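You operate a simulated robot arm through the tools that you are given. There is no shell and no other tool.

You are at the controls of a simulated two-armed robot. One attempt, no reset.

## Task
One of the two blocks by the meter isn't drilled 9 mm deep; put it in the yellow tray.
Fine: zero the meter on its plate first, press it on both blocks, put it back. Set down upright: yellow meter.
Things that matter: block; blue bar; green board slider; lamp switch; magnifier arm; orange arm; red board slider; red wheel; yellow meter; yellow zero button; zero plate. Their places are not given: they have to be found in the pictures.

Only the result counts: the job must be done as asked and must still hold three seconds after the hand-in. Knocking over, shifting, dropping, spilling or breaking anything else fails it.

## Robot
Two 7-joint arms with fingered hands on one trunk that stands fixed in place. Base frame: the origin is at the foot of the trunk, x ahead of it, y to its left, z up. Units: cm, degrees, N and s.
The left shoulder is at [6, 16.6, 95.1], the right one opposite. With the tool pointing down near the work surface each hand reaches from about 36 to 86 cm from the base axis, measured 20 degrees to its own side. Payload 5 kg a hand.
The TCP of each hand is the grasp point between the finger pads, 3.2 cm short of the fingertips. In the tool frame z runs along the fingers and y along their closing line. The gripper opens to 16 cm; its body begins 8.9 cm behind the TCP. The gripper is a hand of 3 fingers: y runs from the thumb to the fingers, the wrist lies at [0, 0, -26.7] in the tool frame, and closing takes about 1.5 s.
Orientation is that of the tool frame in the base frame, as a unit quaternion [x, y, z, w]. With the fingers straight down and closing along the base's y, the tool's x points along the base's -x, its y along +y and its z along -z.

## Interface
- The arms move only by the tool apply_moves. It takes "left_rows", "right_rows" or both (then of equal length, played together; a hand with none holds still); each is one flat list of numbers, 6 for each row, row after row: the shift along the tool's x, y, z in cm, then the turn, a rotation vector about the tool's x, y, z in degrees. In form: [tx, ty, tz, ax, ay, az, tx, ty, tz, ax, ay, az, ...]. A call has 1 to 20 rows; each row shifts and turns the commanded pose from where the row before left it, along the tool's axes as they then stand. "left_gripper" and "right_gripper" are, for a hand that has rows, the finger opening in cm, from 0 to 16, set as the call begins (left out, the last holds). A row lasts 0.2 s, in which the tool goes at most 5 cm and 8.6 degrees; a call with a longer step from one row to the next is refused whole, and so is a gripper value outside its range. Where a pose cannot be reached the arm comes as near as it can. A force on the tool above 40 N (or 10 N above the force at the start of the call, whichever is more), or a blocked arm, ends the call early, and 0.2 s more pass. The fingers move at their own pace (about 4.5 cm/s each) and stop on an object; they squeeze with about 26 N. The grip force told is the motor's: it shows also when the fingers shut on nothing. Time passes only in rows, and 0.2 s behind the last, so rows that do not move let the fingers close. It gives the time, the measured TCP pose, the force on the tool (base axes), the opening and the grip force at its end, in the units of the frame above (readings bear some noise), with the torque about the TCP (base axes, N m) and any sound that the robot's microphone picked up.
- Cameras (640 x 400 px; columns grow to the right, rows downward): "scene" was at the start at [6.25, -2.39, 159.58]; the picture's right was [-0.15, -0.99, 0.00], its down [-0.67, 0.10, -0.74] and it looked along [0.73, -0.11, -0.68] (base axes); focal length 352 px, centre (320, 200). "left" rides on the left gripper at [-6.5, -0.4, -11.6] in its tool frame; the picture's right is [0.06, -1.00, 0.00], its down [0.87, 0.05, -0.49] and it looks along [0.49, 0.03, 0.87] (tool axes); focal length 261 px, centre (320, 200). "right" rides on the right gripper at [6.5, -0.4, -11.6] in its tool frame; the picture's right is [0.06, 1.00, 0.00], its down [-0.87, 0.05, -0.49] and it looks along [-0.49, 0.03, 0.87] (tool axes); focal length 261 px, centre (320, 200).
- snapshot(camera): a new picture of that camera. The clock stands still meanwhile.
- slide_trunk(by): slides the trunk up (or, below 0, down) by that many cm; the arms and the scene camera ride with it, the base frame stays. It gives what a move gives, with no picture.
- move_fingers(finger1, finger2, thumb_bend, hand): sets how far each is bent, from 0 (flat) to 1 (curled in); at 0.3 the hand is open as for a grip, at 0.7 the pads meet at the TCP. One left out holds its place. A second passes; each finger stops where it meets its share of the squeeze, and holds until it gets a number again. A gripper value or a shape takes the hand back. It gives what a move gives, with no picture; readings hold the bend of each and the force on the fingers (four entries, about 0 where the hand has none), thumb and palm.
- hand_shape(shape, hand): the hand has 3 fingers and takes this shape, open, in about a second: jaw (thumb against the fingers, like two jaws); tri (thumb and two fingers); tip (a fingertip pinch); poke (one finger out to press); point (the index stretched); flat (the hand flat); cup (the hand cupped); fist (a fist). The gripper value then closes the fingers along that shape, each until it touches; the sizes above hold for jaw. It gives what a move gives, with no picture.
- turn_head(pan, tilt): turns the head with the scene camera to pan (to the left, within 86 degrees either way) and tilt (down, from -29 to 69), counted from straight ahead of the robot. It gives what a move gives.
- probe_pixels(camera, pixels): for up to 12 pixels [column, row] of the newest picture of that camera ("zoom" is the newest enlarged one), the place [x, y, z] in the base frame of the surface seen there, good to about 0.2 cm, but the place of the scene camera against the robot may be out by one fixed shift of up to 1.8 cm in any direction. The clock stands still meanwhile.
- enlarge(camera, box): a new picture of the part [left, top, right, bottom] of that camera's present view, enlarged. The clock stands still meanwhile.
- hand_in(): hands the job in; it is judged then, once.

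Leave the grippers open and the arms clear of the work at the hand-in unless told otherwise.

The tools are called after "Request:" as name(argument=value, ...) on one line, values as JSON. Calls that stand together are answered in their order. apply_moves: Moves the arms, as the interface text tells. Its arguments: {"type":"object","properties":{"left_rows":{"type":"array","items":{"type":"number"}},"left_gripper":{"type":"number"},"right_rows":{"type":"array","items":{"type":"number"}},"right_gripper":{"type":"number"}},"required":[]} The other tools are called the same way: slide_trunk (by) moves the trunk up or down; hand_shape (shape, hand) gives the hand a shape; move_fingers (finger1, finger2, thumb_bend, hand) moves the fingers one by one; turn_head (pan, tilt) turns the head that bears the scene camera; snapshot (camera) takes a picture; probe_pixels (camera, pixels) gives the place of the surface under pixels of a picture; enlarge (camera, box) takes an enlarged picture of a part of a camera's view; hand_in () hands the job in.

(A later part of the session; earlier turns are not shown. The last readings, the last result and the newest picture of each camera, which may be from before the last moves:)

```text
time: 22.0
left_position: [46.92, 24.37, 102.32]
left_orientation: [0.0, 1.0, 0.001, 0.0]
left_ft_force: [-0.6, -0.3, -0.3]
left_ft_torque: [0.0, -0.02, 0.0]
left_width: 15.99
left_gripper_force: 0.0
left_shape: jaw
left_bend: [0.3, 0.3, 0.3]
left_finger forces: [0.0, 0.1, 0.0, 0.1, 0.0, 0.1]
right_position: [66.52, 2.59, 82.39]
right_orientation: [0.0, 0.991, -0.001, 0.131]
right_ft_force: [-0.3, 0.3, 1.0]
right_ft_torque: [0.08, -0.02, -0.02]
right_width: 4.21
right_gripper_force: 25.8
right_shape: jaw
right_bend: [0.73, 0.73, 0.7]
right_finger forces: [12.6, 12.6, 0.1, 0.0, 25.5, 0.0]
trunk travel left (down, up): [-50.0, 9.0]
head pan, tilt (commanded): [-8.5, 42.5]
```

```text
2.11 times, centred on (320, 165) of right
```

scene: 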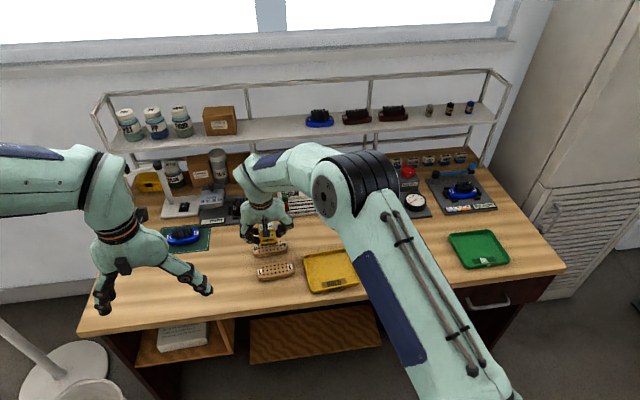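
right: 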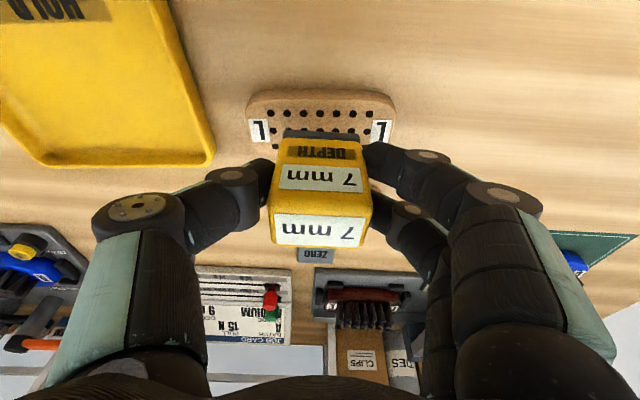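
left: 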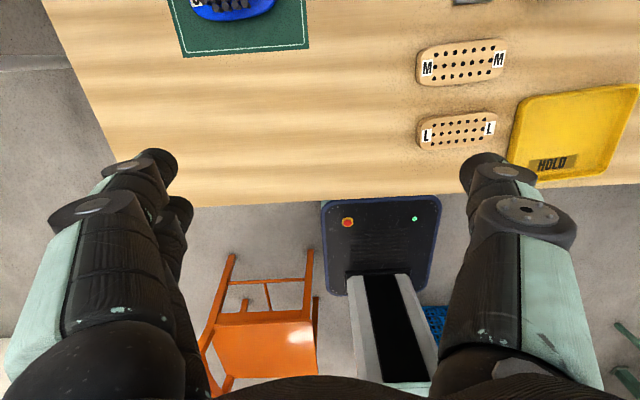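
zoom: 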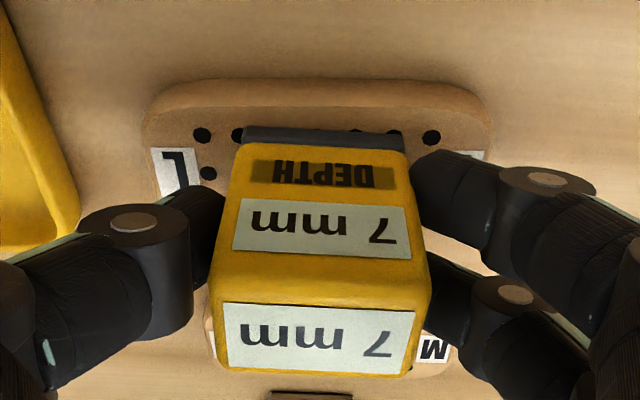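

Touching (+1.0 N), display still the old value. I press another 0.1 cm and hold.

Request:
apply_moves(right_rows=[0.013, 0, 0.0483, 0, 0, 0, 0.013, 0, 0.0483, 0, 0, 0, 0, 0, 0, 0, 0, 0, 0, 0, 0, 0, 0, 0, 0, 0, 0, 0, 0, 0])

Request:
enlarge(camera="right", box=[220, 70, 420, 260])

Request:
enlarge(camera="scene", box=[235, 225, 315, 280])

```text
time: 23.2
left_position: [46.88, 24.38, 102.24]
left_orientation: [0.0, 1.0, 0.001, 0.0]
left_ft_force: [-0.3, -0.4, 1.1]
left_ft_torque: [0.01, 0.01, 0.01]
left_width: 15.99
left_gripper_force: 0.0
left_shape: jaw
left_bend: [0.3, 0.3, 0.3]
left_finger forces: [0.0, 0.1, 0.0, 0.0, 0.0, 0.1]
right_position: [66.59, 2.72, 82.34]
right_orientation: [0.0, 0.991, 0.0, 0.131]
right_ft_force: [-0.7, -1.6, 9.1]
right_ft_torque: [-0.01, 0.01, 0.0]
right_width: 4.2
right_gripper_force: 26.4
right_shape: jaw
right_bend: [0.73, 0.73, 0.7]
right_finger forces: [12.9, 12.7, 0.0, 0.0, 26.5, 0.1]
trunk travel left (down, up): [-50.0, 9.0]
head pan, tilt (commanded): [-8.5, 42.5]
```

```text
2.11 times, centred on (320, 165) of right
```

zoom: 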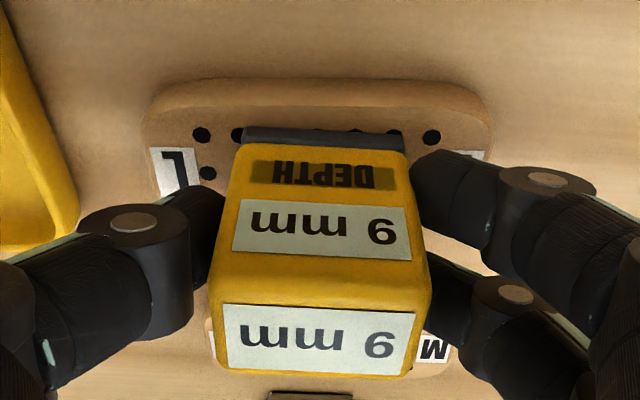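

```text
7.27 times, centred on (275, 252) of scene
```

zoom: 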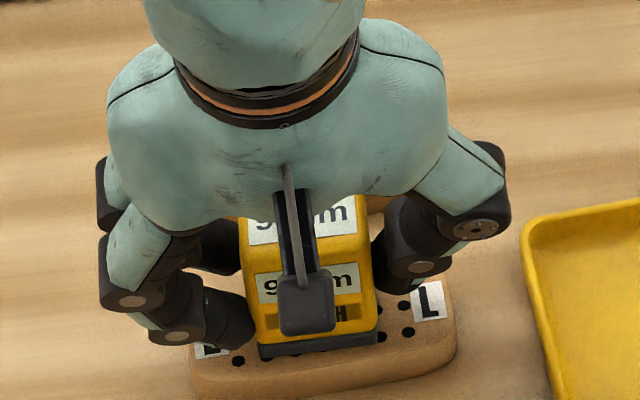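

Block L reads 9 mm, so M (7 mm) is the bad one. I lift the meter and carry it back over its home spot (82.97, −4.43), 5 cm up.

Request:
apply_moves(right_rows=[-0.302, 0, -1.127, 0, 0, 0, -0.302, 0, -1.127, 0, 0, 0, -0.302, 0, -1.127, 0, 0, 0, -2.64, -1.19, 0.708, 0, 0, 0, -2.64, -1.19, 0.708, 0, 0, 0, -2.64, -1.19, 0.708, 0, 0, 0, -2.64, -1.19, 0.708, 0, 0, 0, -2.64, -1.19, 0.708, 0, 0, 0, -2.64, -1.19, 0.708, 0, 0, 0, 0, 0, 0, 0, 0, 0])

Request:
snapshot(camera="right")

Request:
enlarge(camera="scene", box=[200, 150, 380, 290])

```text
time: 25.4
left_position: [46.83, 24.36, 102.29]
left_orientation: [0.001, 1.0, 0.0, 0.0]
left_ft_force: [-0.4, 1.2, 0.2]
left_ft_torque: [-0.03, -0.01, 0.01]
left_width: 15.99
left_gripper_force: 0.0
left_shape: jaw
left_bend: [0.3, 0.3, 0.3]
left_finger forces: [0.0, 0.0, 0.0, 0.1, 0.0, 0.0]
right_position: [82.96, -4.54, 85.66]
right_orientation: [0.0, 0.991, 0.001, 0.13]
right_ft_force: [-0.1, -0.1, -1.5]
right_ft_torque: [-0.01, 0.01, -0.01]
right_width: 4.18
right_gripper_force: 26.0
right_shape: jaw
right_bend: [0.73, 0.73, 0.7]
right_finger forces: [12.6, 12.4, 0.0, 0.0, 24.9, 0.0]
trunk travel left (down, up): [-50.0, 9.0]
head pan, tilt (commanded): [-8.5, 42.5]
```

```text
taken
```

right: 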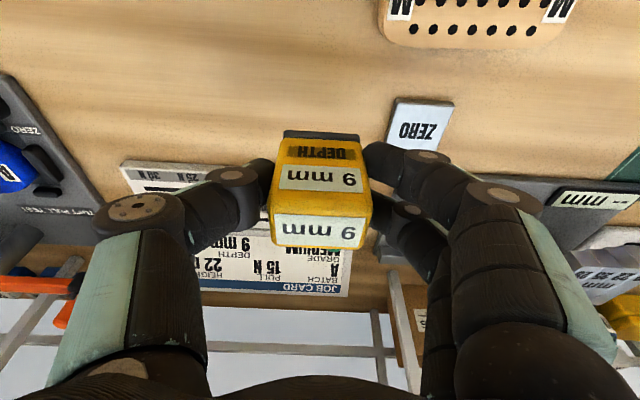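

```text
2.86 times, centred on (290, 220) of scene
```

zoom: 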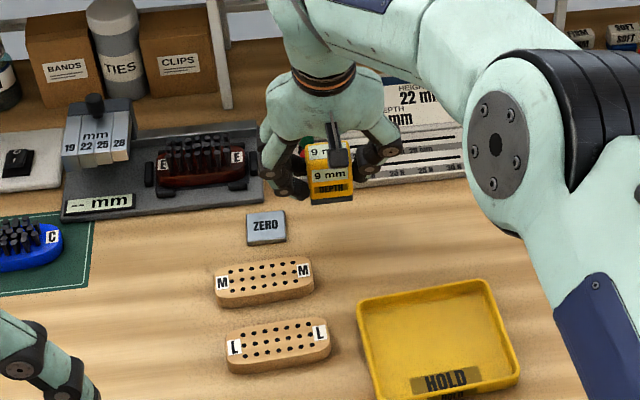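

Display clearly shows 9 mm for L. Over home, I descend 4.7 cm, then creep the last 0.2–0.3 cm.

Request:
apply_moves(right_rows=[0.304, 0.02, 1.135, 0, 0, 0, 0.304, 0.02, 1.135, 0, 0, 0, 0.304, 0.02, 1.135, 0, 0, 0, 0.304, 0.02, 1.135, 0, 0, 0, 0.013, 0, 0.0483, 0, 0, 0, 0.013, 0, 0.0483, 0, 0, 0, 0.013, 0, 0.0483, 0, 0, 0, 0, 0, 0, 0, 0, 0])

Request:
snapshot(camera="right")

```text
time: 27.2
left_position: [46.84, 24.29, 102.26]
left_orientation: [0.0, 1.0, 0.0, 0.0]
left_ft_force: [1.3, -0.5, -0.4]
left_ft_torque: [0.02, -0.02, 0.01]
left_width: 16.0
left_gripper_force: 0.1
left_shape: jaw
left_bend: [0.3, 0.3, 0.3]
left_finger forces: [0.0, 0.0, 0.1, 0.0, 0.0, 0.1]
right_position: [83.04, -4.41, 80.85]
right_orientation: [0.0, 0.991, 0.0, 0.131]
right_ft_force: [-0.4, 0.4, -1.5]
right_ft_torque: [-0.03, 0.01, 0.01]
right_width: 4.2
right_gripper_force: 25.7
right_shape: jaw
right_bend: [0.73, 0.73, 0.7]
right_finger forces: [12.5, 12.4, 0.0, 0.0, 24.9, 0.0]
trunk travel left (down, up): [-50.0, 9.0]
head pan, tilt (commanded): [-8.5, 42.5]
```

```text
taken
```

right: 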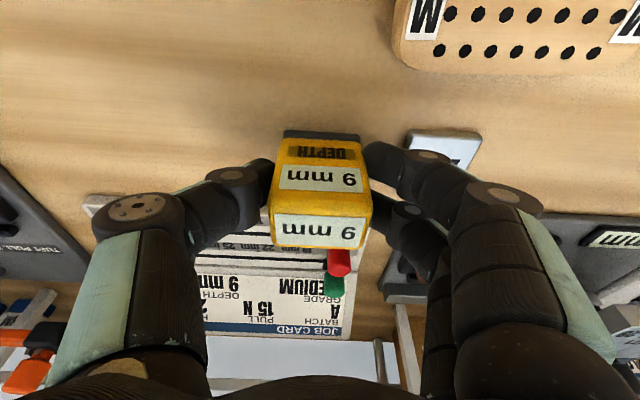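

Not in contact yet (−1.5 N, z 80.85). I creep down another 0.2 cm.

Request:
apply_moves(right_rows=[0.013, 0, 0.0483, 0, 0, 0, 0.013, 0, 0.0483, 0, 0, 0, 0.013, 0, 0.0483, 0, 0, 0, 0.013, 0, 0.0483, 0, 0, 0, 0, 0, 0, 0, 0, 0])

```text
time: 28.4
left_position: [46.9, 24.38, 102.23]
left_orientation: [0.0, 1.0, 0.001, 0.0]
left_ft_force: [0.4, -0.2, -0.4]
left_ft_torque: [0.01, -0.02, -0.01]
left_width: 16.01
left_gripper_force: 0.0
left_shape: jaw
left_bend: [0.3, 0.3, 0.3]
left_finger forces: [0.1, 0.0, 0.1, 0.1, 0.0, 0.0]
right_position: [82.96, -4.38, 80.68]
right_orientation: [0.0, 0.991, 0.0, 0.13]
right_ft_force: [-0.4, -0.2, -1.4]
right_ft_torque: [0.0, 0.0, -0.03]
right_width: 4.22
right_gripper_force: 26.2
right_shape: jaw
right_bend: [0.73, 0.73, 0.7]
right_finger forces: [12.6, 12.3, 0.0, 0.1, 24.9, 0.0]
trunk travel left (down, up): [-50.0, 9.0]
head pan, tilt (commanded): [-8.5, 42.5]
```

Still no contact (−1.4 N at z 80.68). I creep 0.15 cm more.

Request:
apply_moves(right_rows=[0.013, 0, 0.0483, 0, 0, 0, 0.013, 0, 0.0483, 0, 0, 0, 0.008, 0, 0.03, 0, 0, 0, 0, 0, 0, 0, 0, 0])

Request:
snapshot(camera="right")

```text
time: 29.4
left_position: [46.81, 24.36, 102.41]
left_orientation: [0.001, 1.0, 0.0, 0.0]
left_ft_force: [-0.4, 0.6, -0.1]
left_ft_torque: [-0.03, 0.01, -0.02]
left_width: 15.99
left_gripper_force: 0.3
left_shape: jaw
left_bend: [0.3, 0.3, 0.3]
left_finger forces: [0.0, 0.1, 0.1, 0.0, 0.1, 0.0]
right_position: [83.07, -4.4, 80.57]
right_orientation: [0.001, 0.991, -0.001, 0.131]
right_ft_force: [-0.1, -0.5, -1.5]
right_ft_torque: [0.02, 0.02, 0.01]
right_width: 4.19
right_gripper_force: 26.4
right_shape: jaw
right_bend: [0.73, 0.73, 0.7]
right_finger forces: [12.5, 12.4, 0.0, 0.1, 25.0, 0.1]
trunk travel left (down, up): [-50.0, 9.0]
head pan, tilt (commanded): [-8.5, 42.5]
```

```text
taken
```

right: 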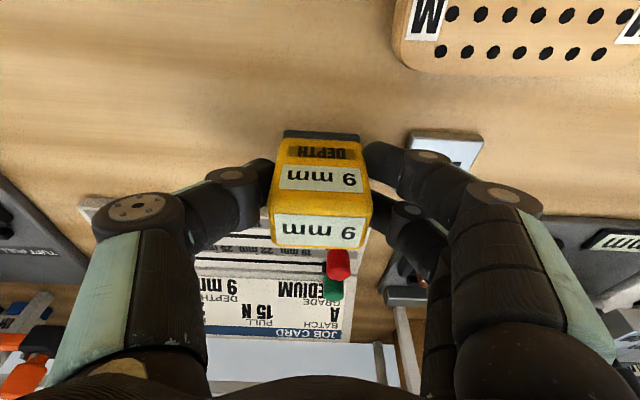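

Still hanging (−1.5 N). The view matches the original almost exactly; I creep on 0.1 cm.

Request:
apply_moves(right_rows=[0.013, 0, 0.0483, 0, 0, 0, 0.013, 0, 0.0483, 0, 0, 0, 0, 0, 0, 0, 0, 0])

```text
time: 30.2
left_position: [46.91, 24.25, 102.27]
left_orientation: [0.0, 1.0, 0.0, 0.0]
left_ft_force: [0.3, -0.6, -0.6]
left_ft_torque: [0.04, 0.01, -0.01]
left_width: 15.98
left_gripper_force: 0.2
left_shape: jaw
left_bend: [0.3, 0.3, 0.3]
left_finger forces: [0.0, 0.0, 0.0, 0.0, 0.1, 0.0]
right_position: [83.15, -4.35, 80.55]
right_orientation: [0.0, 0.991, 0.0, 0.131]
right_ft_force: [-0.1, 0.6, 2.6]
right_ft_torque: [0.04, 0.0, 0.01]
right_width: 4.18
right_gripper_force: 25.9
right_shape: jaw
right_bend: [0.73, 0.73, 0.7]
right_finger forces: [12.7, 12.4, 0.1, 0.1, 25.2, 0.1]
trunk travel left (down, up): [-50.0, 9.0]
head pan, tilt (commanded): [-8.5, 42.5]
```

Contact at +2.6 N: the meter stands on the bench. I open the fingers to 9 cm, holding still.

Request:
apply_moves(right_rows=[0, 0, 0, 0, 0, 0, 0, 0, 0, 0, 0, 0, 0, 0, 0, 0, 0, 0, 0, 0, 0, 0, 0, 0, 0, 0, 0, 0, 0, 0], right_gripper=9)

Request:
snapshot(camera="right")

```text
time: 31.4
left_position: [46.83, 24.35, 102.2]
left_orientation: [0.0, 1.0, 0.0, 0.0]
left_ft_force: [0.4, -0.2, 0.0]
left_ft_torque: [-0.01, 0.03, 0.03]
left_width: 15.96
left_gripper_force: 0.1
left_shape: jaw
left_bend: [0.3, 0.3, 0.3]
left_finger forces: [0.0, 0.0, 0.2, 0.0, 0.0, 0.0]
right_position: [83.11, -4.38, 80.51]
right_orientation: [0.0, 0.991, 0.0, 0.13]
right_ft_force: [0.2, -3.4, 1.2]
right_ft_torque: [-0.03, 0.03, 0.03]
right_width: 8.68
right_gripper_force: 0.1
right_shape: jaw
right_bend: [0.73, 0.72, 0.7]
right_finger forces: [2.9, 0.0, 0.0, 0.0, 0.0, 0.0]
trunk travel left (down, up): [-50.0, 9.0]
head pan, tilt (commanded): [-8.5, 42.5]
```

```text
taken
```

right: 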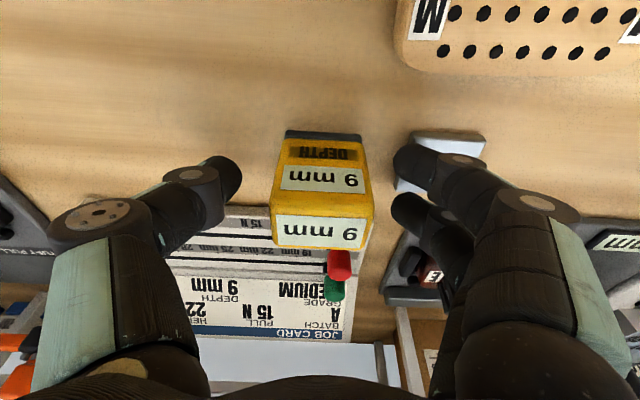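

Finger 1 shows 2.9 N and the tool feels −3.4 N in y: the opened fingertip touches the edge of the zero plate. I close slightly to 7 cm at once to take that off.

Request:
apply_moves(right_rows=[0, 0, 0, 0, 0, 0, 0, 0, 0, 0, 0, 0, 0, 0, 0, 0, 0, 0], right_gripper=7)

Request:
snapshot(camera="right")

```text
time: 32.2
left_position: [46.91, 24.42, 102.31]
left_orientation: [0.0, 1.0, 0.001, 0.001]
left_ft_force: [-1.0, -1.4, -0.1]
left_ft_torque: [-0.03, -0.02, 0.01]
left_width: 15.99
left_gripper_force: 0.0
left_shape: jaw
left_bend: [0.3, 0.3, 0.3]
left_finger forces: [0.0, 0.1, 0.0, 0.1, 0.1, 0.0]
right_position: [83.16, -4.39, 80.55]
right_orientation: [0.0, 0.991, 0.0, 0.131]
right_ft_force: [-0.9, 0.2, -0.1]
right_ft_torque: [0.0, -0.02, 0.0]
right_width: 7.07
right_gripper_force: 0.1
right_shape: jaw
right_bend: [0.73, 0.73, 0.7]
right_finger forces: [0.1, 0.0, 0.0, 0.0, 0.0, 0.0]
trunk travel left (down, up): [-50.0, 9.0]
head pan, tilt (commanded): [-8.5, 42.5]
```

```text
taken
```

right: 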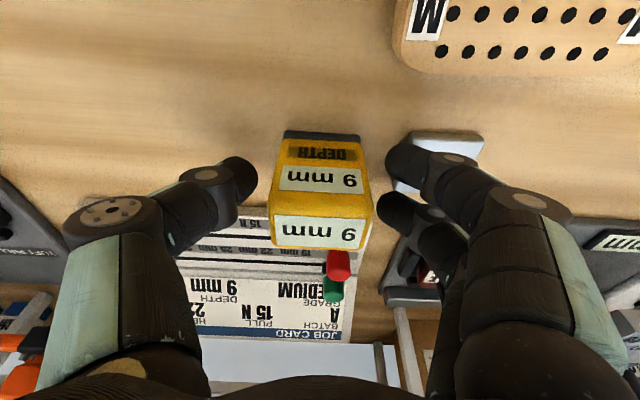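

Contact gone (all forces ~0). I rise straight up 10 cm.

Request:
apply_moves(right_rows=[-0.259, 0, -0.966, 0, 0, 0, -0.518, 0, -1.932, 0, 0, 0, -0.518, 0, -1.932, 0, 0, 0, -0.518, 0, -1.932, 0, 0, 0, -0.777, 0, -2.898, 0, 0, 0, 0, 0, 0, 0, 0, 0], right_gripper=7)

Request:
snapshot(camera="right")

Request:
enlarge(camera="scene", box=[255, 195, 315, 240])

```text
time: 33.6
left_position: [46.91, 24.4, 102.22]
left_orientation: [0.001, 1.0, 0.0, 0.0]
left_ft_force: [0.5, 0.8, -0.2]
left_ft_torque: [0.01, -0.01, -0.01]
left_width: 16.0
left_gripper_force: 0.0
left_shape: jaw
left_bend: [0.3, 0.3, 0.3]
left_finger forces: [0.0, 0.0, 0.0, 0.1, 0.0, 0.0]
right_position: [83.11, -4.33, 90.44]
right_orientation: [-0.001, 0.991, 0.0, 0.131]
right_ft_force: [0.2, -0.4, 0.5]
right_ft_torque: [-0.04, 0.02, -0.02]
right_width: 7.08
right_gripper_force: 0.0
right_shape: jaw
right_bend: [0.73, 0.73, 0.7]
right_finger forces: [0.0, 0.1, 0.0, 0.1, 0.1, 0.1]
trunk travel left (down, up): [-50.0, 9.0]
head pan, tilt (commanded): [-8.5, 42.5]
```

```text
taken
```

right: 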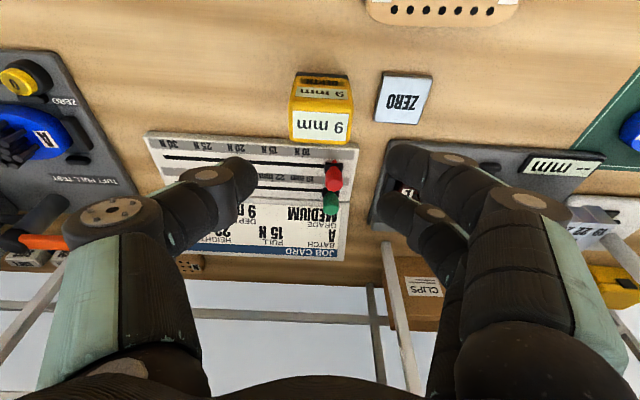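

```text
8.89 times, centred on (285, 218) of scene
```

zoom: 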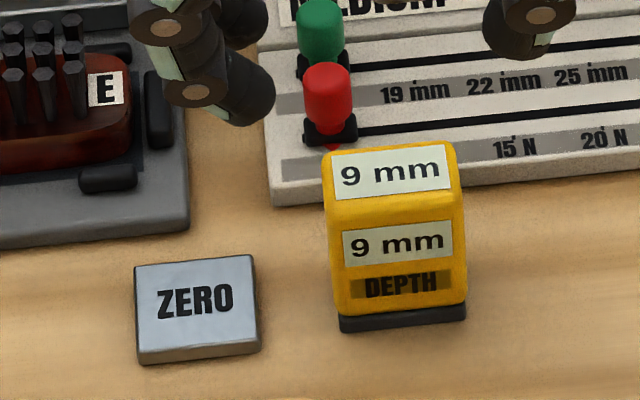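

The plate sits at exactly the same pixels as at the start, so it did not shift; the meter stands upright within about 2 mm of its original spot. Now for block M: I move back over it at z≈92, take the tilt off, and turn the hand about its axis so the jaws close along x (across the 4 cm width), first 44°.

Request:
apply_moves(right_rows=[2.44, 2.63, -1.21, 0, 0, 0, 2.44, 2.63, -1.21, 0, 0, 0, 2.44, 2.63, -1.21, 0, 0, 0, 0, 0, 0, 0, 7.5, 0, 0, 0, 0, 0, 7.5, 0, 0, 0, 0, 0, 0, 8, 0, 0, 0, 0, 0, 8, 0, 0, 0, 0, 0, 8, 0, 0, 0, 0, 0, 8, 0, 0, 0, 0, 0, 8, 0, 0, 0, 0, 0, 4, 0, 0, 0, 0, 0, 0], right_gripper=7)

Request:
snapshot(camera="scene")

```text
time: 36.2
left_position: [46.8, 24.31, 102.26]
left_orientation: [0.0, 1.0, 0.0, 0.0]
left_ft_force: [-0.4, -0.4, -0.2]
left_ft_torque: [0.0, 0.02, 0.0]
left_width: 15.98
left_gripper_force: 0.1
left_shape: jaw
left_bend: [0.3, 0.3, 0.3]
left_finger forces: [0.1, 0.0, 0.0, 0.0, 0.0, 0.0]
right_position: [74.99, 3.5, 92.06]
right_orientation: [0.376, 0.927, -0.001, 0.0]
right_ft_force: [-0.7, 0.7, -0.6]
right_ft_torque: [0.01, 0.0, -0.01]
right_width: 7.06
right_gripper_force: 0.0
right_shape: jaw
right_bend: [0.73, 0.73, 0.7]
right_finger forces: [0.1, 0.0, 0.0, 0.1, 0.0, 0.1]
trunk travel left (down, up): [-50.0, 9.0]
head pan, tilt (commanded): [-8.5, 42.5]
```

```text
taken
```

scene: 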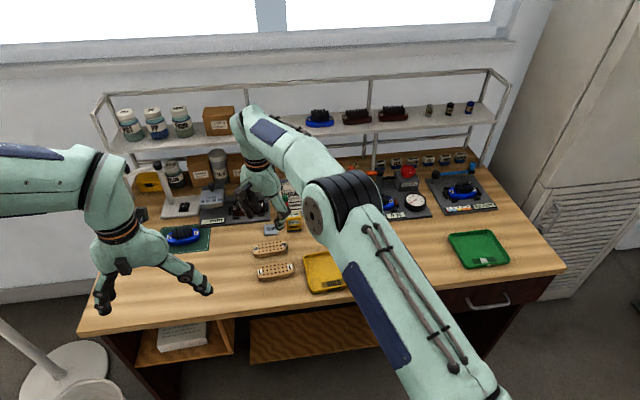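

The pose is followed exactly. I turn the remaining 44° and look with the hand camera.

Request:
apply_moves(right_rows=[0, 0, 0, 0, 0, 8, 0, 0, 0, 0, 0, 8, 0, 0, 0, 0, 0, 8, 0, 0, 0, 0, 0, 8, 0, 0, 0, 0, 0, 8, 0, 0, 0, 0, 0, 4, 0, 0, 0, 0, 0, 0], right_gripper=7)

Request:
snapshot(camera="right")

Request:
snapshot(camera="scene")

```text
time: 37.8
left_position: [46.94, 24.24, 102.31]
left_orientation: [0.0, 1.0, 0.0, 0.0]
left_ft_force: [-0.8, 0.4, 0.9]
left_ft_torque: [0.0, -0.02, -0.02]
left_width: 15.98
left_gripper_force: 0.0
left_shape: jaw
left_bend: [0.3, 0.3, 0.3]
left_finger forces: [0.0, 0.0, 0.0, 0.2, 0.1, 0.1]
right_position: [75.05, 3.43, 92.22]
right_orientation: [0.696, 0.718, 0.0, 0.0]
right_ft_force: [-0.3, 0.9, 0.2]
right_ft_torque: [-0.01, -0.02, 0.01]
right_width: 7.07
right_gripper_force: 0.0
right_shape: jaw
right_bend: [0.73, 0.73, 0.7]
right_finger forces: [0.1, 0.0, 0.0, 0.0, 0.0, 0.0]
trunk travel left (down, up): [-50.0, 9.0]
head pan, tilt (commanded): [-8.5, 42.5]
```

```text
taken
```

right: 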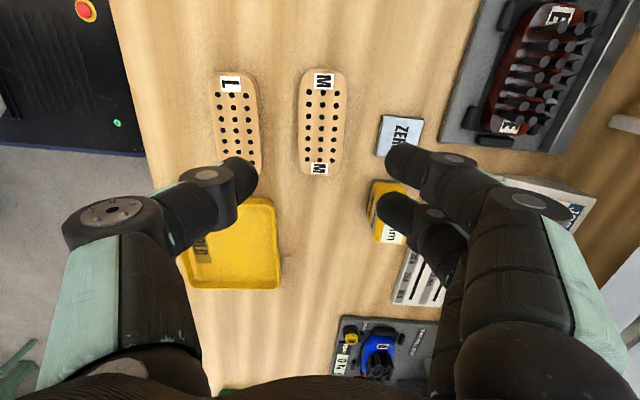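

```text
taken
```

scene: 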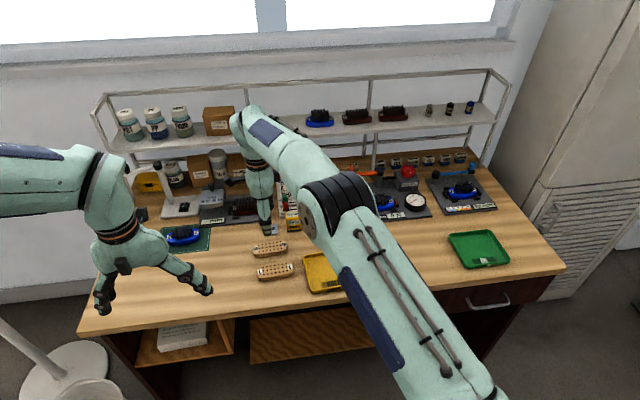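

The jaws now close along x. Block M is at (320,125) in the hand camera. I enlarge and probe its edges for exact centre and angle.

Request:
enlarge(camera="right", box=[190, 50, 430, 200])

```text
2.67 times, centred on (310, 125) of right
```

zoom: 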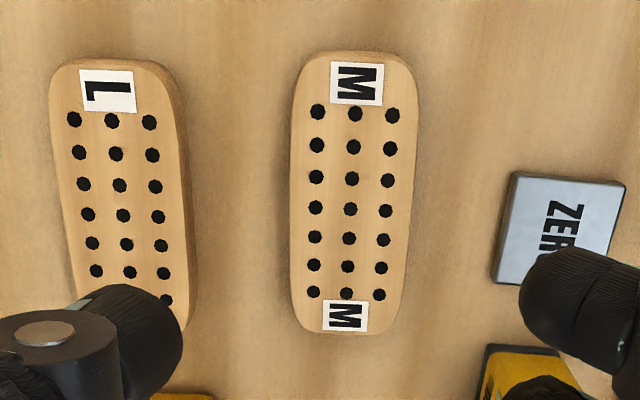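

Request:
probe_pixels(camera="zoom", pixels=[[357, 60], [344, 332], [300, 130], [412, 130], [298, 250], [405, 250], [299, 300], [396, 300], [352, 195], [183, 200], [60, 150], [130, 300]])

Request:
probe_pixels(camera="right", pixels=[[238, 172], [250, 180], [245, 160], [392, 160], [383, 210], [405, 150], [390, 195]])

```text
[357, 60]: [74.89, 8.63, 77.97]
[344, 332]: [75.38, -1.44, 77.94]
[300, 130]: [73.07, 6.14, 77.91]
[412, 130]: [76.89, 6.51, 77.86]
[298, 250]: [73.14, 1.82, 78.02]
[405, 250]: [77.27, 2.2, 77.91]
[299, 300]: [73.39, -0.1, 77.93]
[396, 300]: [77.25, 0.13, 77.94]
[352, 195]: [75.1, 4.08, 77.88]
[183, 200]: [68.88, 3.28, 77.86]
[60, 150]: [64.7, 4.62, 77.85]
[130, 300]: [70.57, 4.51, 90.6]
```

```text
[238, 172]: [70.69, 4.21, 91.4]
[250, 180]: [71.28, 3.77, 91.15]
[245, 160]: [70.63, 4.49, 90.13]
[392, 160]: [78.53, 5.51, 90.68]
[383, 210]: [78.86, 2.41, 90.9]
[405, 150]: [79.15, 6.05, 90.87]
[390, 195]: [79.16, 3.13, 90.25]
```

Block M's centre is (75.1, 3.6), turned 2.8°. The hand is well centred. I narrow the opening to 6.2 cm (fingers stay clear of L and of the plate) and descend 10 cm to z 82.

Request:
apply_moves(right_rows=[0.15, 0.05, 0, 0, 0, 0, 0, 0, 2.5, 0, 0, 0, 0, 0, 2.5, 0, 0, 0, 0, 0, 2.5, 0, 0, 0, 0, 0, 2.5, 0, 0, 0, 0, 0, 0, 0, 0, 0], right_gripper=6.2)

Request:
snapshot(camera="right")

Request:
enlarge(camera="scene", box=[220, 180, 340, 290])

```text
time: 39.2
left_position: [46.87, 24.36, 102.24]
left_orientation: [0.0, 1.0, 0.001, 0.0]
left_ft_force: [0.8, 0.8, 0.1]
left_ft_torque: [0.02, 0.0, -0.03]
left_width: 15.96
left_gripper_force: 0.1
left_shape: jaw
left_bend: [0.3, 0.3, 0.3]
left_finger forces: [0.1, 0.0, 0.0, 0.0, 0.1, 0.0]
right_position: [75.03, 3.75, 82.2]
right_orientation: [0.695, 0.719, 0.0, 0.0]
right_ft_force: [0.1, 0.1, -0.5]
right_ft_torque: [0.01, 0.02, 0.04]
right_width: 6.27
right_gripper_force: 0.1
right_shape: jaw
right_bend: [0.73, 0.73, 0.7]
right_finger forces: [0.0, 0.0, 0.0, 0.1, 0.0, 0.0]
trunk travel left (down, up): [-50.0, 9.0]
head pan, tilt (commanded): [-8.5, 42.5]
```

```text
taken
```

right: 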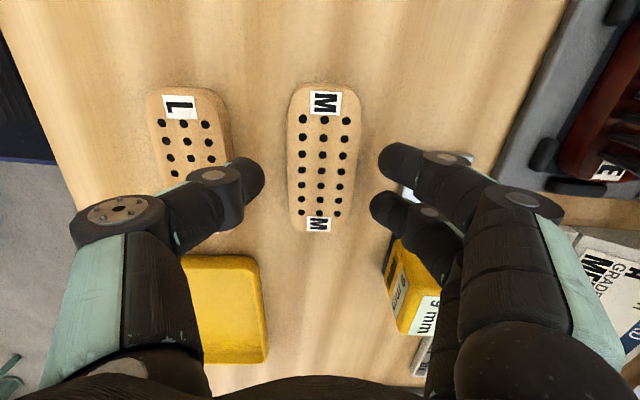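

```text
3.64 times, centred on (280, 235) of scene
```

zoom: 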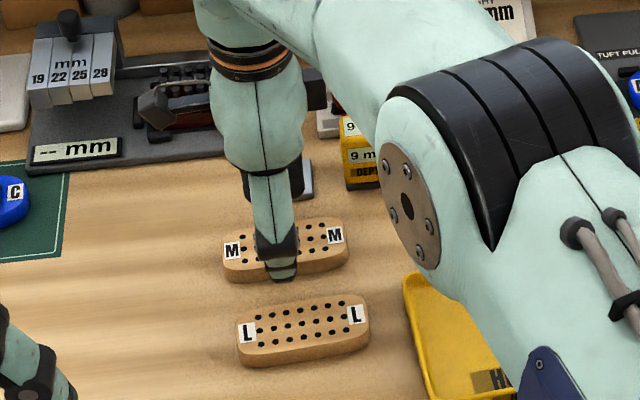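

The thumb (262,180) and fingers (380,160),(372,205) straddle M evenly, and finger 2 is clear of the meter. I descend 2.4 cm slowly to z≈79.8.

Request:
apply_moves(right_rows=[0, 0, 0.6, 0, 0, 0, 0, 0, 0.6, 0, 0, 0, 0, 0, 0.5, 0, 0, 0, 0, 0, 0.4, 0, 0, 0, 0, 0, 0.3, 0, 0, 0, 0, 0, 0, 0, 0, 0], right_gripper=6.2)

Request:
snapshot(camera="right")

Request:
enlarge(camera="scene", box=[220, 180, 340, 290])

```text
time: 40.6
left_position: [46.92, 24.3, 102.26]
left_orientation: [0.0, 1.0, -0.001, 0.0]
left_ft_force: [0.9, -0.2, 0.2]
left_ft_torque: [0.01, -0.03, 0.0]
left_width: 15.99
left_gripper_force: 0.0
left_shape: jaw
left_bend: [0.3, 0.3, 0.3]
left_finger forces: [0.1, 0.0, 0.0, 0.1, 0.0, 0.0]
right_position: [75.16, 3.72, 79.72]
right_orientation: [0.694, 0.72, 0.001, -0.001]
right_ft_force: [0.8, -0.6, 0.9]
right_ft_torque: [-0.02, 0.0, -0.01]
right_width: 6.23
right_gripper_force: 0.1
right_shape: jaw
right_bend: [0.73, 0.73, 0.7]
right_finger forces: [0.1, 0.1, 0.0, 0.1, 0.0, 0.0]
trunk travel left (down, up): [-50.0, 9.0]
head pan, tilt (commanded): [-8.5, 42.5]
```

```text
taken
```

right: 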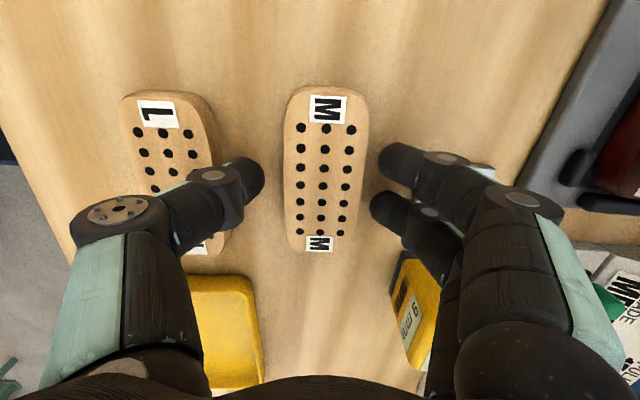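

```text
3.64 times, centred on (280, 235) of scene
```

zoom: 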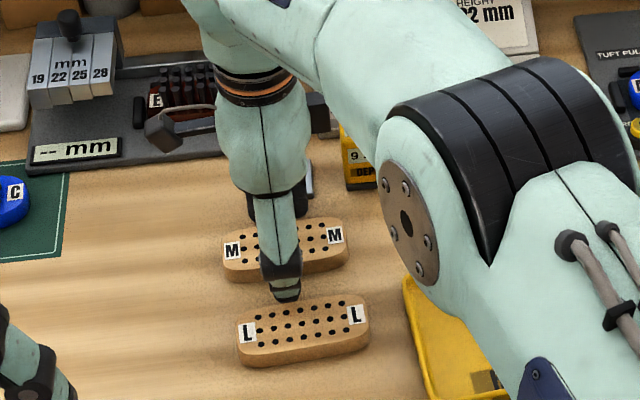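

The thumb lies between M and L, with no contact. I check gaps by probing thumb tip (262,178), finger tips (380,160),(372,207), and block edges (285,180),(365,180).

Request:
probe_pixels(camera="right", pixels=[[261, 175], [255, 165], [382, 160], [375, 207], [288, 180], [362, 180], [480, 172], [405, 265]])

```text
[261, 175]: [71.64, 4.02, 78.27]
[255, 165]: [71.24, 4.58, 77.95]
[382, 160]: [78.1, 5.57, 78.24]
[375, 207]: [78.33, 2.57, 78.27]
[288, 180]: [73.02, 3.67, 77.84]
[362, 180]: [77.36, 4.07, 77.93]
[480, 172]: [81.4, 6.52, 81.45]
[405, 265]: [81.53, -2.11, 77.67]
```

Gaps are 1.3 cm (thumb) and 0.9 cm (fingers); I shift +0.2 cm along the closing line to centre, then close on the block.

Request:
apply_moves(right_rows=[0, 0.2, 0, 0, 0, 0, 0, 0, 0, 0, 0, 0], right_gripper=6.2)

Request:
apply_moves(right_rows=[0, 0, 0, 0, 0, 0, 0, 0, 0, 0, 0, 0, 0, 0, 0, 0, 0, 0, 0, 0, 0, 0, 0, 0, 0, 0, 0, 0, 0, 0, 0, 0, 0, 0, 0, 0, 0, 0, 0, 0, 0, 0], right_gripper=2)

Request:
snapshot(camera="right")

```text
time: 41.2
left_position: [47.04, 24.29, 102.28]
left_orientation: [0.0, 1.0, 0.001, -0.001]
left_ft_force: [0.1, 0.0, 0.3]
left_ft_torque: [0.05, 0.0, 0.03]
left_width: 15.98
left_gripper_force: 0.1
left_shape: jaw
left_bend: [0.3, 0.3, 0.3]
left_finger forces: [0.1, 0.0, 0.0, 0.1, 0.0, 0.1]
right_position: [75.29, 3.69, 79.69]
right_orientation: [0.695, 0.719, 0.0, -0.001]
right_ft_force: [-0.1, 0.1, -0.4]
right_ft_torque: [-0.01, -0.03, 0.06]
right_width: 6.24
right_gripper_force: 0.0
right_shape: jaw
right_bend: [0.73, 0.73, 0.7]
right_finger forces: [0.1, 0.0, 0.1, 0.1, 0.1, 0.0]
trunk travel left (down, up): [-50.0, 9.0]
head pan, tilt (commanded): [-8.5, 42.5]
```

```text
time: 42.8
left_position: [46.88, 24.28, 102.32]
left_orientation: [0.0, 1.0, 0.0, 0.001]
left_ft_force: [-1.1, -0.2, 0.1]
left_ft_torque: [0.01, -0.01, 0.0]
left_width: 16.0
left_gripper_force: 0.1
left_shape: jaw
left_bend: [0.3, 0.3, 0.3]
left_finger forces: [0.0, 0.0, 0.1, 0.0, 0.0, 0.0]
right_position: [75.31, 3.73, 79.72]
right_orientation: [0.695, 0.719, 0.001, 0.001]
right_ft_force: [0.8, 0.1, 1.0]
right_ft_torque: [-0.03, 0.02, -0.02]
right_width: 4.0
right_gripper_force: 25.9
right_shape: jaw
right_bend: [0.73, 0.73, 0.7]
right_finger forces: [11.8, 11.9, 0.0, 0.0, 23.3, 0.0]
trunk travel left (down, up): [-50.0, 9.0]
head pan, tilt (commanded): [-8.5, 42.5]
```

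```text
taken
```

right: 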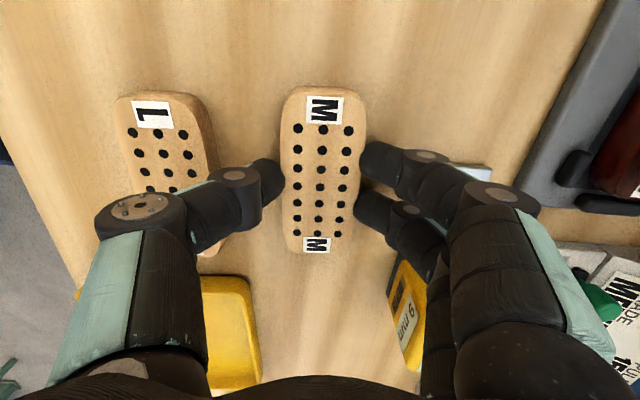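

The block is gripped (4.0 cm, 25.9 N). I lift slowly 2 cm, then to about z 87, and look.

Request:
apply_moves(right_rows=[0, 0, -0.5, 0, 0, 0, 0, 0, -0.7, 0, 0, 0, 0, 0, -1.0, 0, 0, 0, 0, 0, -1.5, 0, 0, 0, 0, 0, -2.0, 0, 0, 0, 0, 0, -2.0, 0, 0, 0, 0, 0, 0, 0, 0, 0])

Request:
snapshot(camera="right")

Request:
snapshot(camera="scene")

```text
time: 44.4
left_position: [46.88, 24.2, 102.22]
left_orientation: [-0.001, 1.0, 0.0, 0.0]
left_ft_force: [-0.1, 0.3, 0.0]
left_ft_torque: [0.01, -0.01, -0.03]
left_width: 15.96
left_gripper_force: 0.1
left_shape: jaw
left_bend: [0.3, 0.3, 0.3]
left_finger forces: [0.1, 0.0, 0.1, 0.1, 0.0, 0.0]
right_position: [75.5, 3.68, 87.46]
right_orientation: [0.695, 0.719, 0.001, 0.001]
right_ft_force: [-0.7, -0.2, -1.5]
right_ft_torque: [-0.02, 0.04, 0.01]
right_width: 3.97
right_gripper_force: 26.4
right_shape: jaw
right_bend: [0.73, 0.73, 0.7]
right_finger forces: [11.7, 11.9, 0.0, 0.1, 23.5, 0.0]
trunk travel left (down, up): [-50.0, 9.0]
head pan, tilt (commanded): [-8.5, 42.5]
```

```text
taken
```

right: 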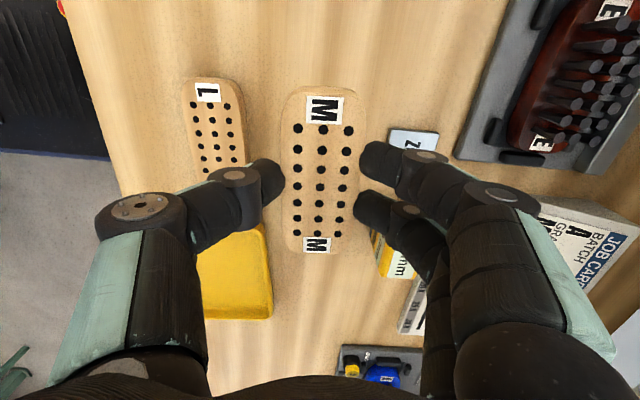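

```text
taken
```

scene: 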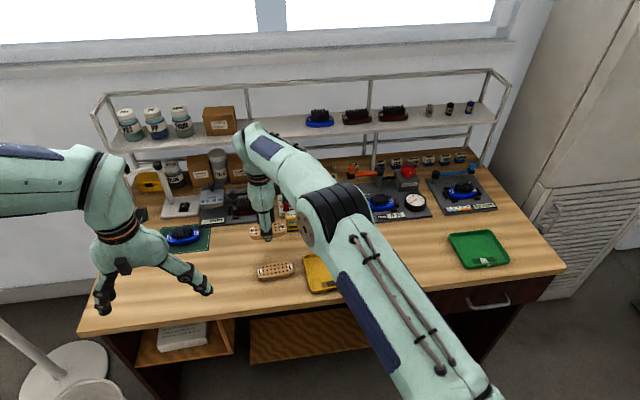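

Block M is held level and free. I carry it at z 87.5 to above the tray centre (64.3, −12.9) and turn it 3.5° to match the tray.

Request:
apply_moves(right_rows=[-2.7, -1.962, 0, 0, 0, 0, -2.7, -1.962, 0, 0, 0, 0, -2.7, -1.962, 0, 0, 0, 0, -2.7, -1.962, 0, 0, 0, 0, -2.7, -1.962, 0, 0, 0, 0, -2.7, -1.962, 0, 0, 0, 0, 0, 0, 0, 0, 0, -3.5, 0, 0, 0, 0, 0, 0])

Request:
snapshot(camera="right")

Request:
snapshot(camera="scene")

```text
time: 46.2
left_position: [46.89, 24.18, 102.39]
left_orientation: [0.0, 1.0, 0.0, 0.0]
left_ft_force: [1.1, 0.3, -0.3]
left_ft_torque: [-0.01, 0.02, 0.02]
left_width: 15.97
left_gripper_force: 0.0
left_shape: jaw
left_bend: [0.3, 0.3, 0.3]
left_finger forces: [0.0, 0.0, 0.0, 0.0, 0.1, 0.0]
right_position: [64.17, -12.96, 87.43]
right_orientation: [0.673, 0.74, 0.0, 0.0]
right_ft_force: [-0.2, 0.1, -1.3]
right_ft_torque: [-0.03, -0.02, -0.01]
right_width: 3.96
right_gripper_force: 25.7
right_shape: jaw
right_bend: [0.73, 0.73, 0.7]
right_finger forces: [11.6, 11.8, 0.1, 0.0, 23.4, 0.0]
trunk travel left (down, up): [-50.0, 9.0]
head pan, tilt (commanded): [-8.5, 42.5]
```

```text
taken
```

right: 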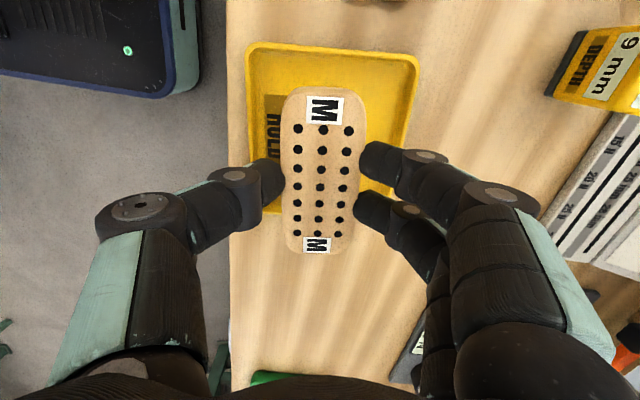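

```text
taken
```

scene: 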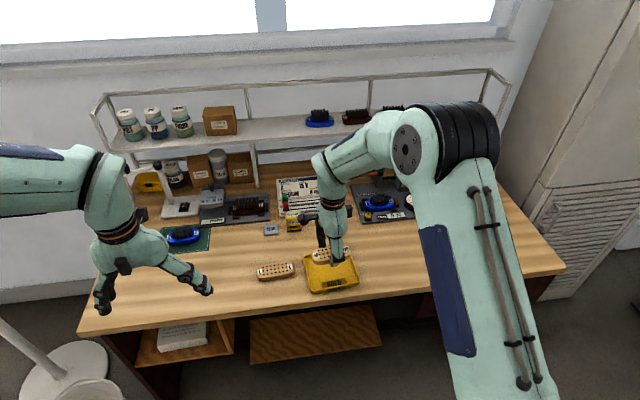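

The block is over the tray. I probe tray rim corners (252,50), (412,62), its far visible edges and the block ends to confirm the centring before lowering.

Request:
probe_pixels(camera="right", pixels=[[250, 48], [414, 62], [272, 45], [249, 100], [412, 110], [245, 212], [320, 47], [320, 95], [318, 248], [284, 180], [362, 130], [270, 75]])

```text
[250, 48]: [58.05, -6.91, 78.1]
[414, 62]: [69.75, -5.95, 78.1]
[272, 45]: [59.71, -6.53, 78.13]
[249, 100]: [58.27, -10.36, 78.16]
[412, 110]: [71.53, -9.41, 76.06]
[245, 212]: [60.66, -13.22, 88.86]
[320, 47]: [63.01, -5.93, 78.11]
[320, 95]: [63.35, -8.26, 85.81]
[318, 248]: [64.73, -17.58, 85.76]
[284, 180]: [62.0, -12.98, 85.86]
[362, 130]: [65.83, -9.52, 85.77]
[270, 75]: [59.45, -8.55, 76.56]
```

Block centre (64.1, −12.95) vs tray centre (64.3, −12.8) – good. Floor contact is expected at TCP z≈80.05. I lower 6.9 cm with +0.15 cm x correction.

Request:
apply_moves(right_rows=[0, 0.15, 1.5, 0, 0, 0, 0, 0, 1.5, 0, 0, 0, 0, 0, 1.5, 0, 0, 0, 0, 0, 1.2, 0, 0, 0, 0, 0, 0.8, 0, 0, 0, 0, 0, 0.4, 0, 0, 0, 0, 0, 0, 0, 0, 0])

Request:
snapshot(camera="right")

Request:
enlarge(camera="scene", box=[280, 210, 390, 310])

```text
time: 47.8
left_position: [46.89, 24.22, 102.31]
left_orientation: [0.0, 1.0, 0.0, -0.001]
left_ft_force: [-0.4, 0.2, 0.2]
left_ft_torque: [-0.03, 0.0, -0.01]
left_width: 15.98
left_gripper_force: 0.0
left_shape: jaw
left_bend: [0.3, 0.3, 0.3]
left_finger forces: [0.0, 0.0, 0.0, 0.0, 0.1, 0.1]
right_position: [64.27, -12.84, 80.57]
right_orientation: [0.672, 0.74, 0.0, 0.0]
right_ft_force: [0.0, -0.7, -0.1]
right_ft_torque: [0.04, 0.0, 0.02]
right_width: 3.96
right_gripper_force: 26.0
right_shape: jaw
right_bend: [0.73, 0.73, 0.7]
right_finger forces: [11.6, 11.7, 0.0, 0.0, 23.4, 0.0]
trunk travel left (down, up): [-50.0, 9.0]
head pan, tilt (commanded): [-8.5, 42.5]
```

```text
taken
```

right: 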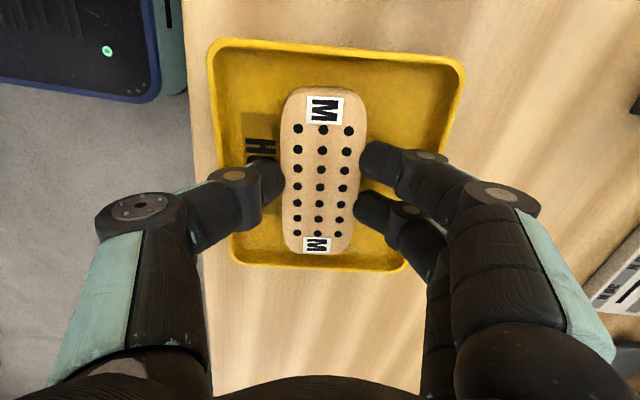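

```text
4.00 times, centred on (335, 260) of scene
```

zoom: 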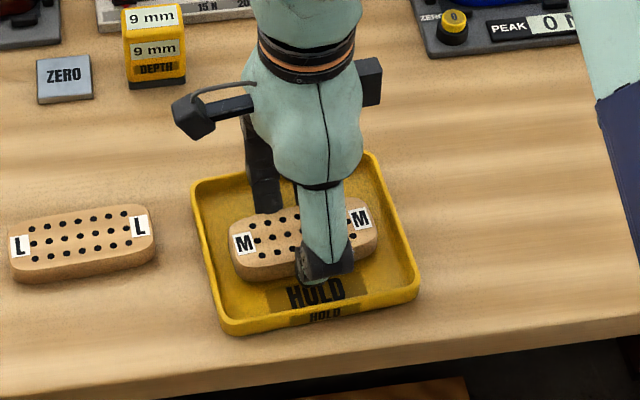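

The block hovers in the middle of the tray (z 80.57, no contact). I creep down 0.5 cm.

Request:
apply_moves(right_rows=[0, 0, 0.15, 0, 0, 0, 0, 0, 0.1, 0, 0, 0, 0, 0, 0.1, 0, 0, 0, 0, 0, 0.05, 0, 0, 0, 0, 0, 0.05, 0, 0, 0, 0, 0, 0, 0, 0, 0])

```text
time: 49.2
left_position: [46.95, 24.27, 102.32]
left_orientation: [-0.001, 1.0, 0.0, 0.0]
left_ft_force: [0.3, 0.1, 0.1]
left_ft_torque: [-0.01, 0.04, 0.0]
left_width: 15.98
left_gripper_force: 0.0
left_shape: jaw
left_bend: [0.3, 0.3, 0.3]
left_finger forces: [0.1, 0.0, 0.0, 0.0, 0.1, 0.1]
right_position: [64.23, -13.03, 79.99]
right_orientation: [0.672, 0.74, -0.001, 0.0]
right_ft_force: [0.3, 0.3, 0.5]
right_ft_torque: [0.02, -0.03, 0.02]
right_width: 3.95
right_gripper_force: 25.9
right_shape: jaw
right_bend: [0.73, 0.73, 0.7]
right_finger forces: [11.7, 11.9, 0.0, 0.0, 23.5, 0.0]
trunk travel left (down, up): [-50.0, 9.0]
head pan, tilt (commanded): [-8.5, 42.5]
```

Maybe just touching (+0.5 N, at noise level). I creep 0.1 cm more.

Request:
apply_moves(right_rows=[0, 0, 0.05, 0, 0, 0, 0, 0, 0.05, 0, 0, 0, 0, 0, 0, 0, 0, 0])

```text
time: 50.0
left_position: [46.88, 24.36, 102.38]
left_orientation: [0.0, 1.0, 0.0, 0.0]
left_ft_force: [-1.0, -0.1, -0.2]
left_ft_torque: [-0.01, 0.05, 0.05]
left_width: 15.99
left_gripper_force: 0.0
left_shape: jaw
left_bend: [0.3, 0.3, 0.3]
left_finger forces: [0.0, 0.0, 0.1, 0.1, 0.0, 0.0]
right_position: [64.24, -12.85, 80.05]
right_orientation: [0.672, 0.74, 0.001, -0.001]
right_ft_force: [0.8, -0.5, 5.6]
right_ft_torque: [-0.03, -0.09, -0.04]
right_width: 3.97
right_gripper_force: 25.5
right_shape: jaw
right_bend: [0.73, 0.73, 0.7]
right_finger forces: [12.4, 12.7, 0.1, 0.1, 24.4, 0.0]
trunk travel left (down, up): [-50.0, 9.0]
head pan, tilt (commanded): [-8.5, 42.5]
```

Contact with the tray floor (+5.6 N). I open only to 5.2 cm so the fingers stay clear of the tray walls.

Request:
apply_moves(right_rows=[0, 0, 0, 0, 0, 0, 0, 0, 0, 0, 0, 0, 0, 0, 0, 0, 0, 0], right_gripper=5.2)

Request:
snapshot(camera="right")

```text
time: 50.8
left_position: [46.82, 24.28, 102.34]
left_orientation: [-0.001, 1.0, 0.0, -0.001]
left_ft_force: [1.2, -0.5, -0.2]
left_ft_torque: [0.0, -0.01, 0.03]
left_width: 15.97
left_gripper_force: 0.0
left_shape: jaw
left_bend: [0.3, 0.3, 0.3]
left_finger forces: [0.0, 0.0, 0.0, 0.0, 0.1, 0.1]
right_position: [64.16, -12.83, 80.03]
right_orientation: [0.672, 0.74, 0.0, -0.001]
right_ft_force: [-0.8, 0.6, -0.3]
right_ft_torque: [0.02, -0.02, -0.02]
right_width: 5.15
right_gripper_force: 0.1
right_shape: jaw
right_bend: [0.73, 0.73, 0.7]
right_finger forces: [0.1, 0.1, 0.1, 0.1, 0.1, 0.0]
trunk travel left (down, up): [-50.0, 9.0]
head pan, tilt (commanded): [-8.5, 42.5]
```

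```text
taken
```

right: 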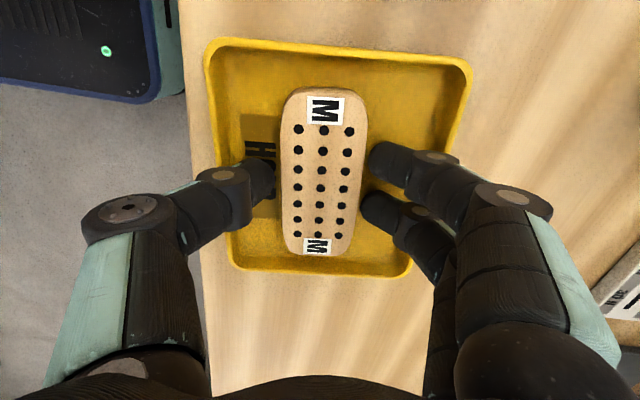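

The fingers are free of the block and the walls (all forces ~0). I rise straight up 14 cm.

Request:
apply_moves(right_rows=[0, 0, -0.5, 0, 0, 0, 0, 0, -1.0, 0, 0, 0, 0, 0, -2.0, 0, 0, 0, 0, 0, -3.0, 0, 0, 0, 0, 0, -3.5, 0, 0, 0, 0, 0, -4.0, 0, 0, 0, 0, 0, 0, 0, 0, 0], right_gripper=5.2)

Request:
snapshot(camera="scene")

Request:
enlarge(camera="scene", box=[255, 195, 315, 240])

```text
time: 52.4
left_position: [46.94, 24.38, 102.3]
left_orientation: [0.0, 1.0, 0.0, 0.0]
left_ft_force: [0.0, 0.2, -0.4]
left_ft_torque: [0.02, -0.04, -0.01]
left_width: 15.98
left_gripper_force: 0.0
left_shape: jaw
left_bend: [0.3, 0.3, 0.3]
left_finger forces: [0.0, 0.0, 0.0, 0.1, 0.0, 0.0]
right_position: [64.27, -12.85, 94.07]
right_orientation: [0.672, 0.74, 0.0, 0.0]
right_ft_force: [-0.1, 0.0, -0.5]
right_ft_torque: [0.0, 0.03, -0.03]
right_width: 5.17
right_gripper_force: 0.1
right_shape: jaw
right_bend: [0.73, 0.73, 0.7]
right_finger forces: [0.0, 0.1, 0.1, 0.1, 0.0, 0.0]
trunk travel left (down, up): [-50.0, 9.0]
head pan, tilt (commanded): [-8.5, 42.5]
```

```text
taken
```

scene: 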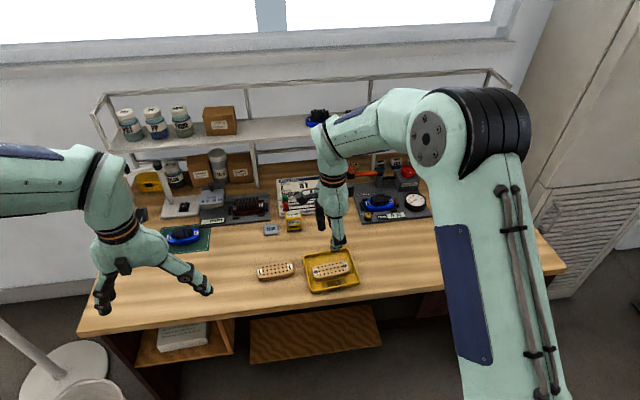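

```text
8.89 times, centred on (285, 218) of scene
```

zoom: 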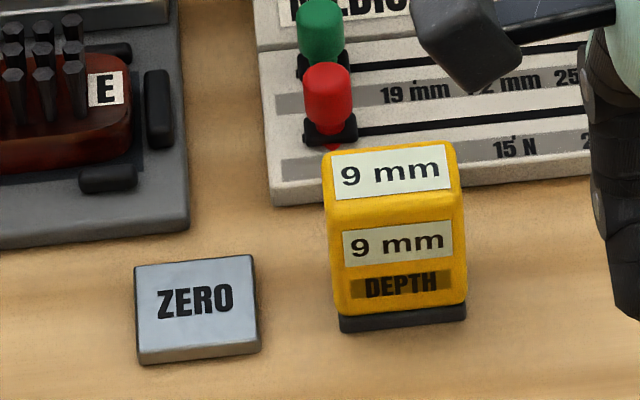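

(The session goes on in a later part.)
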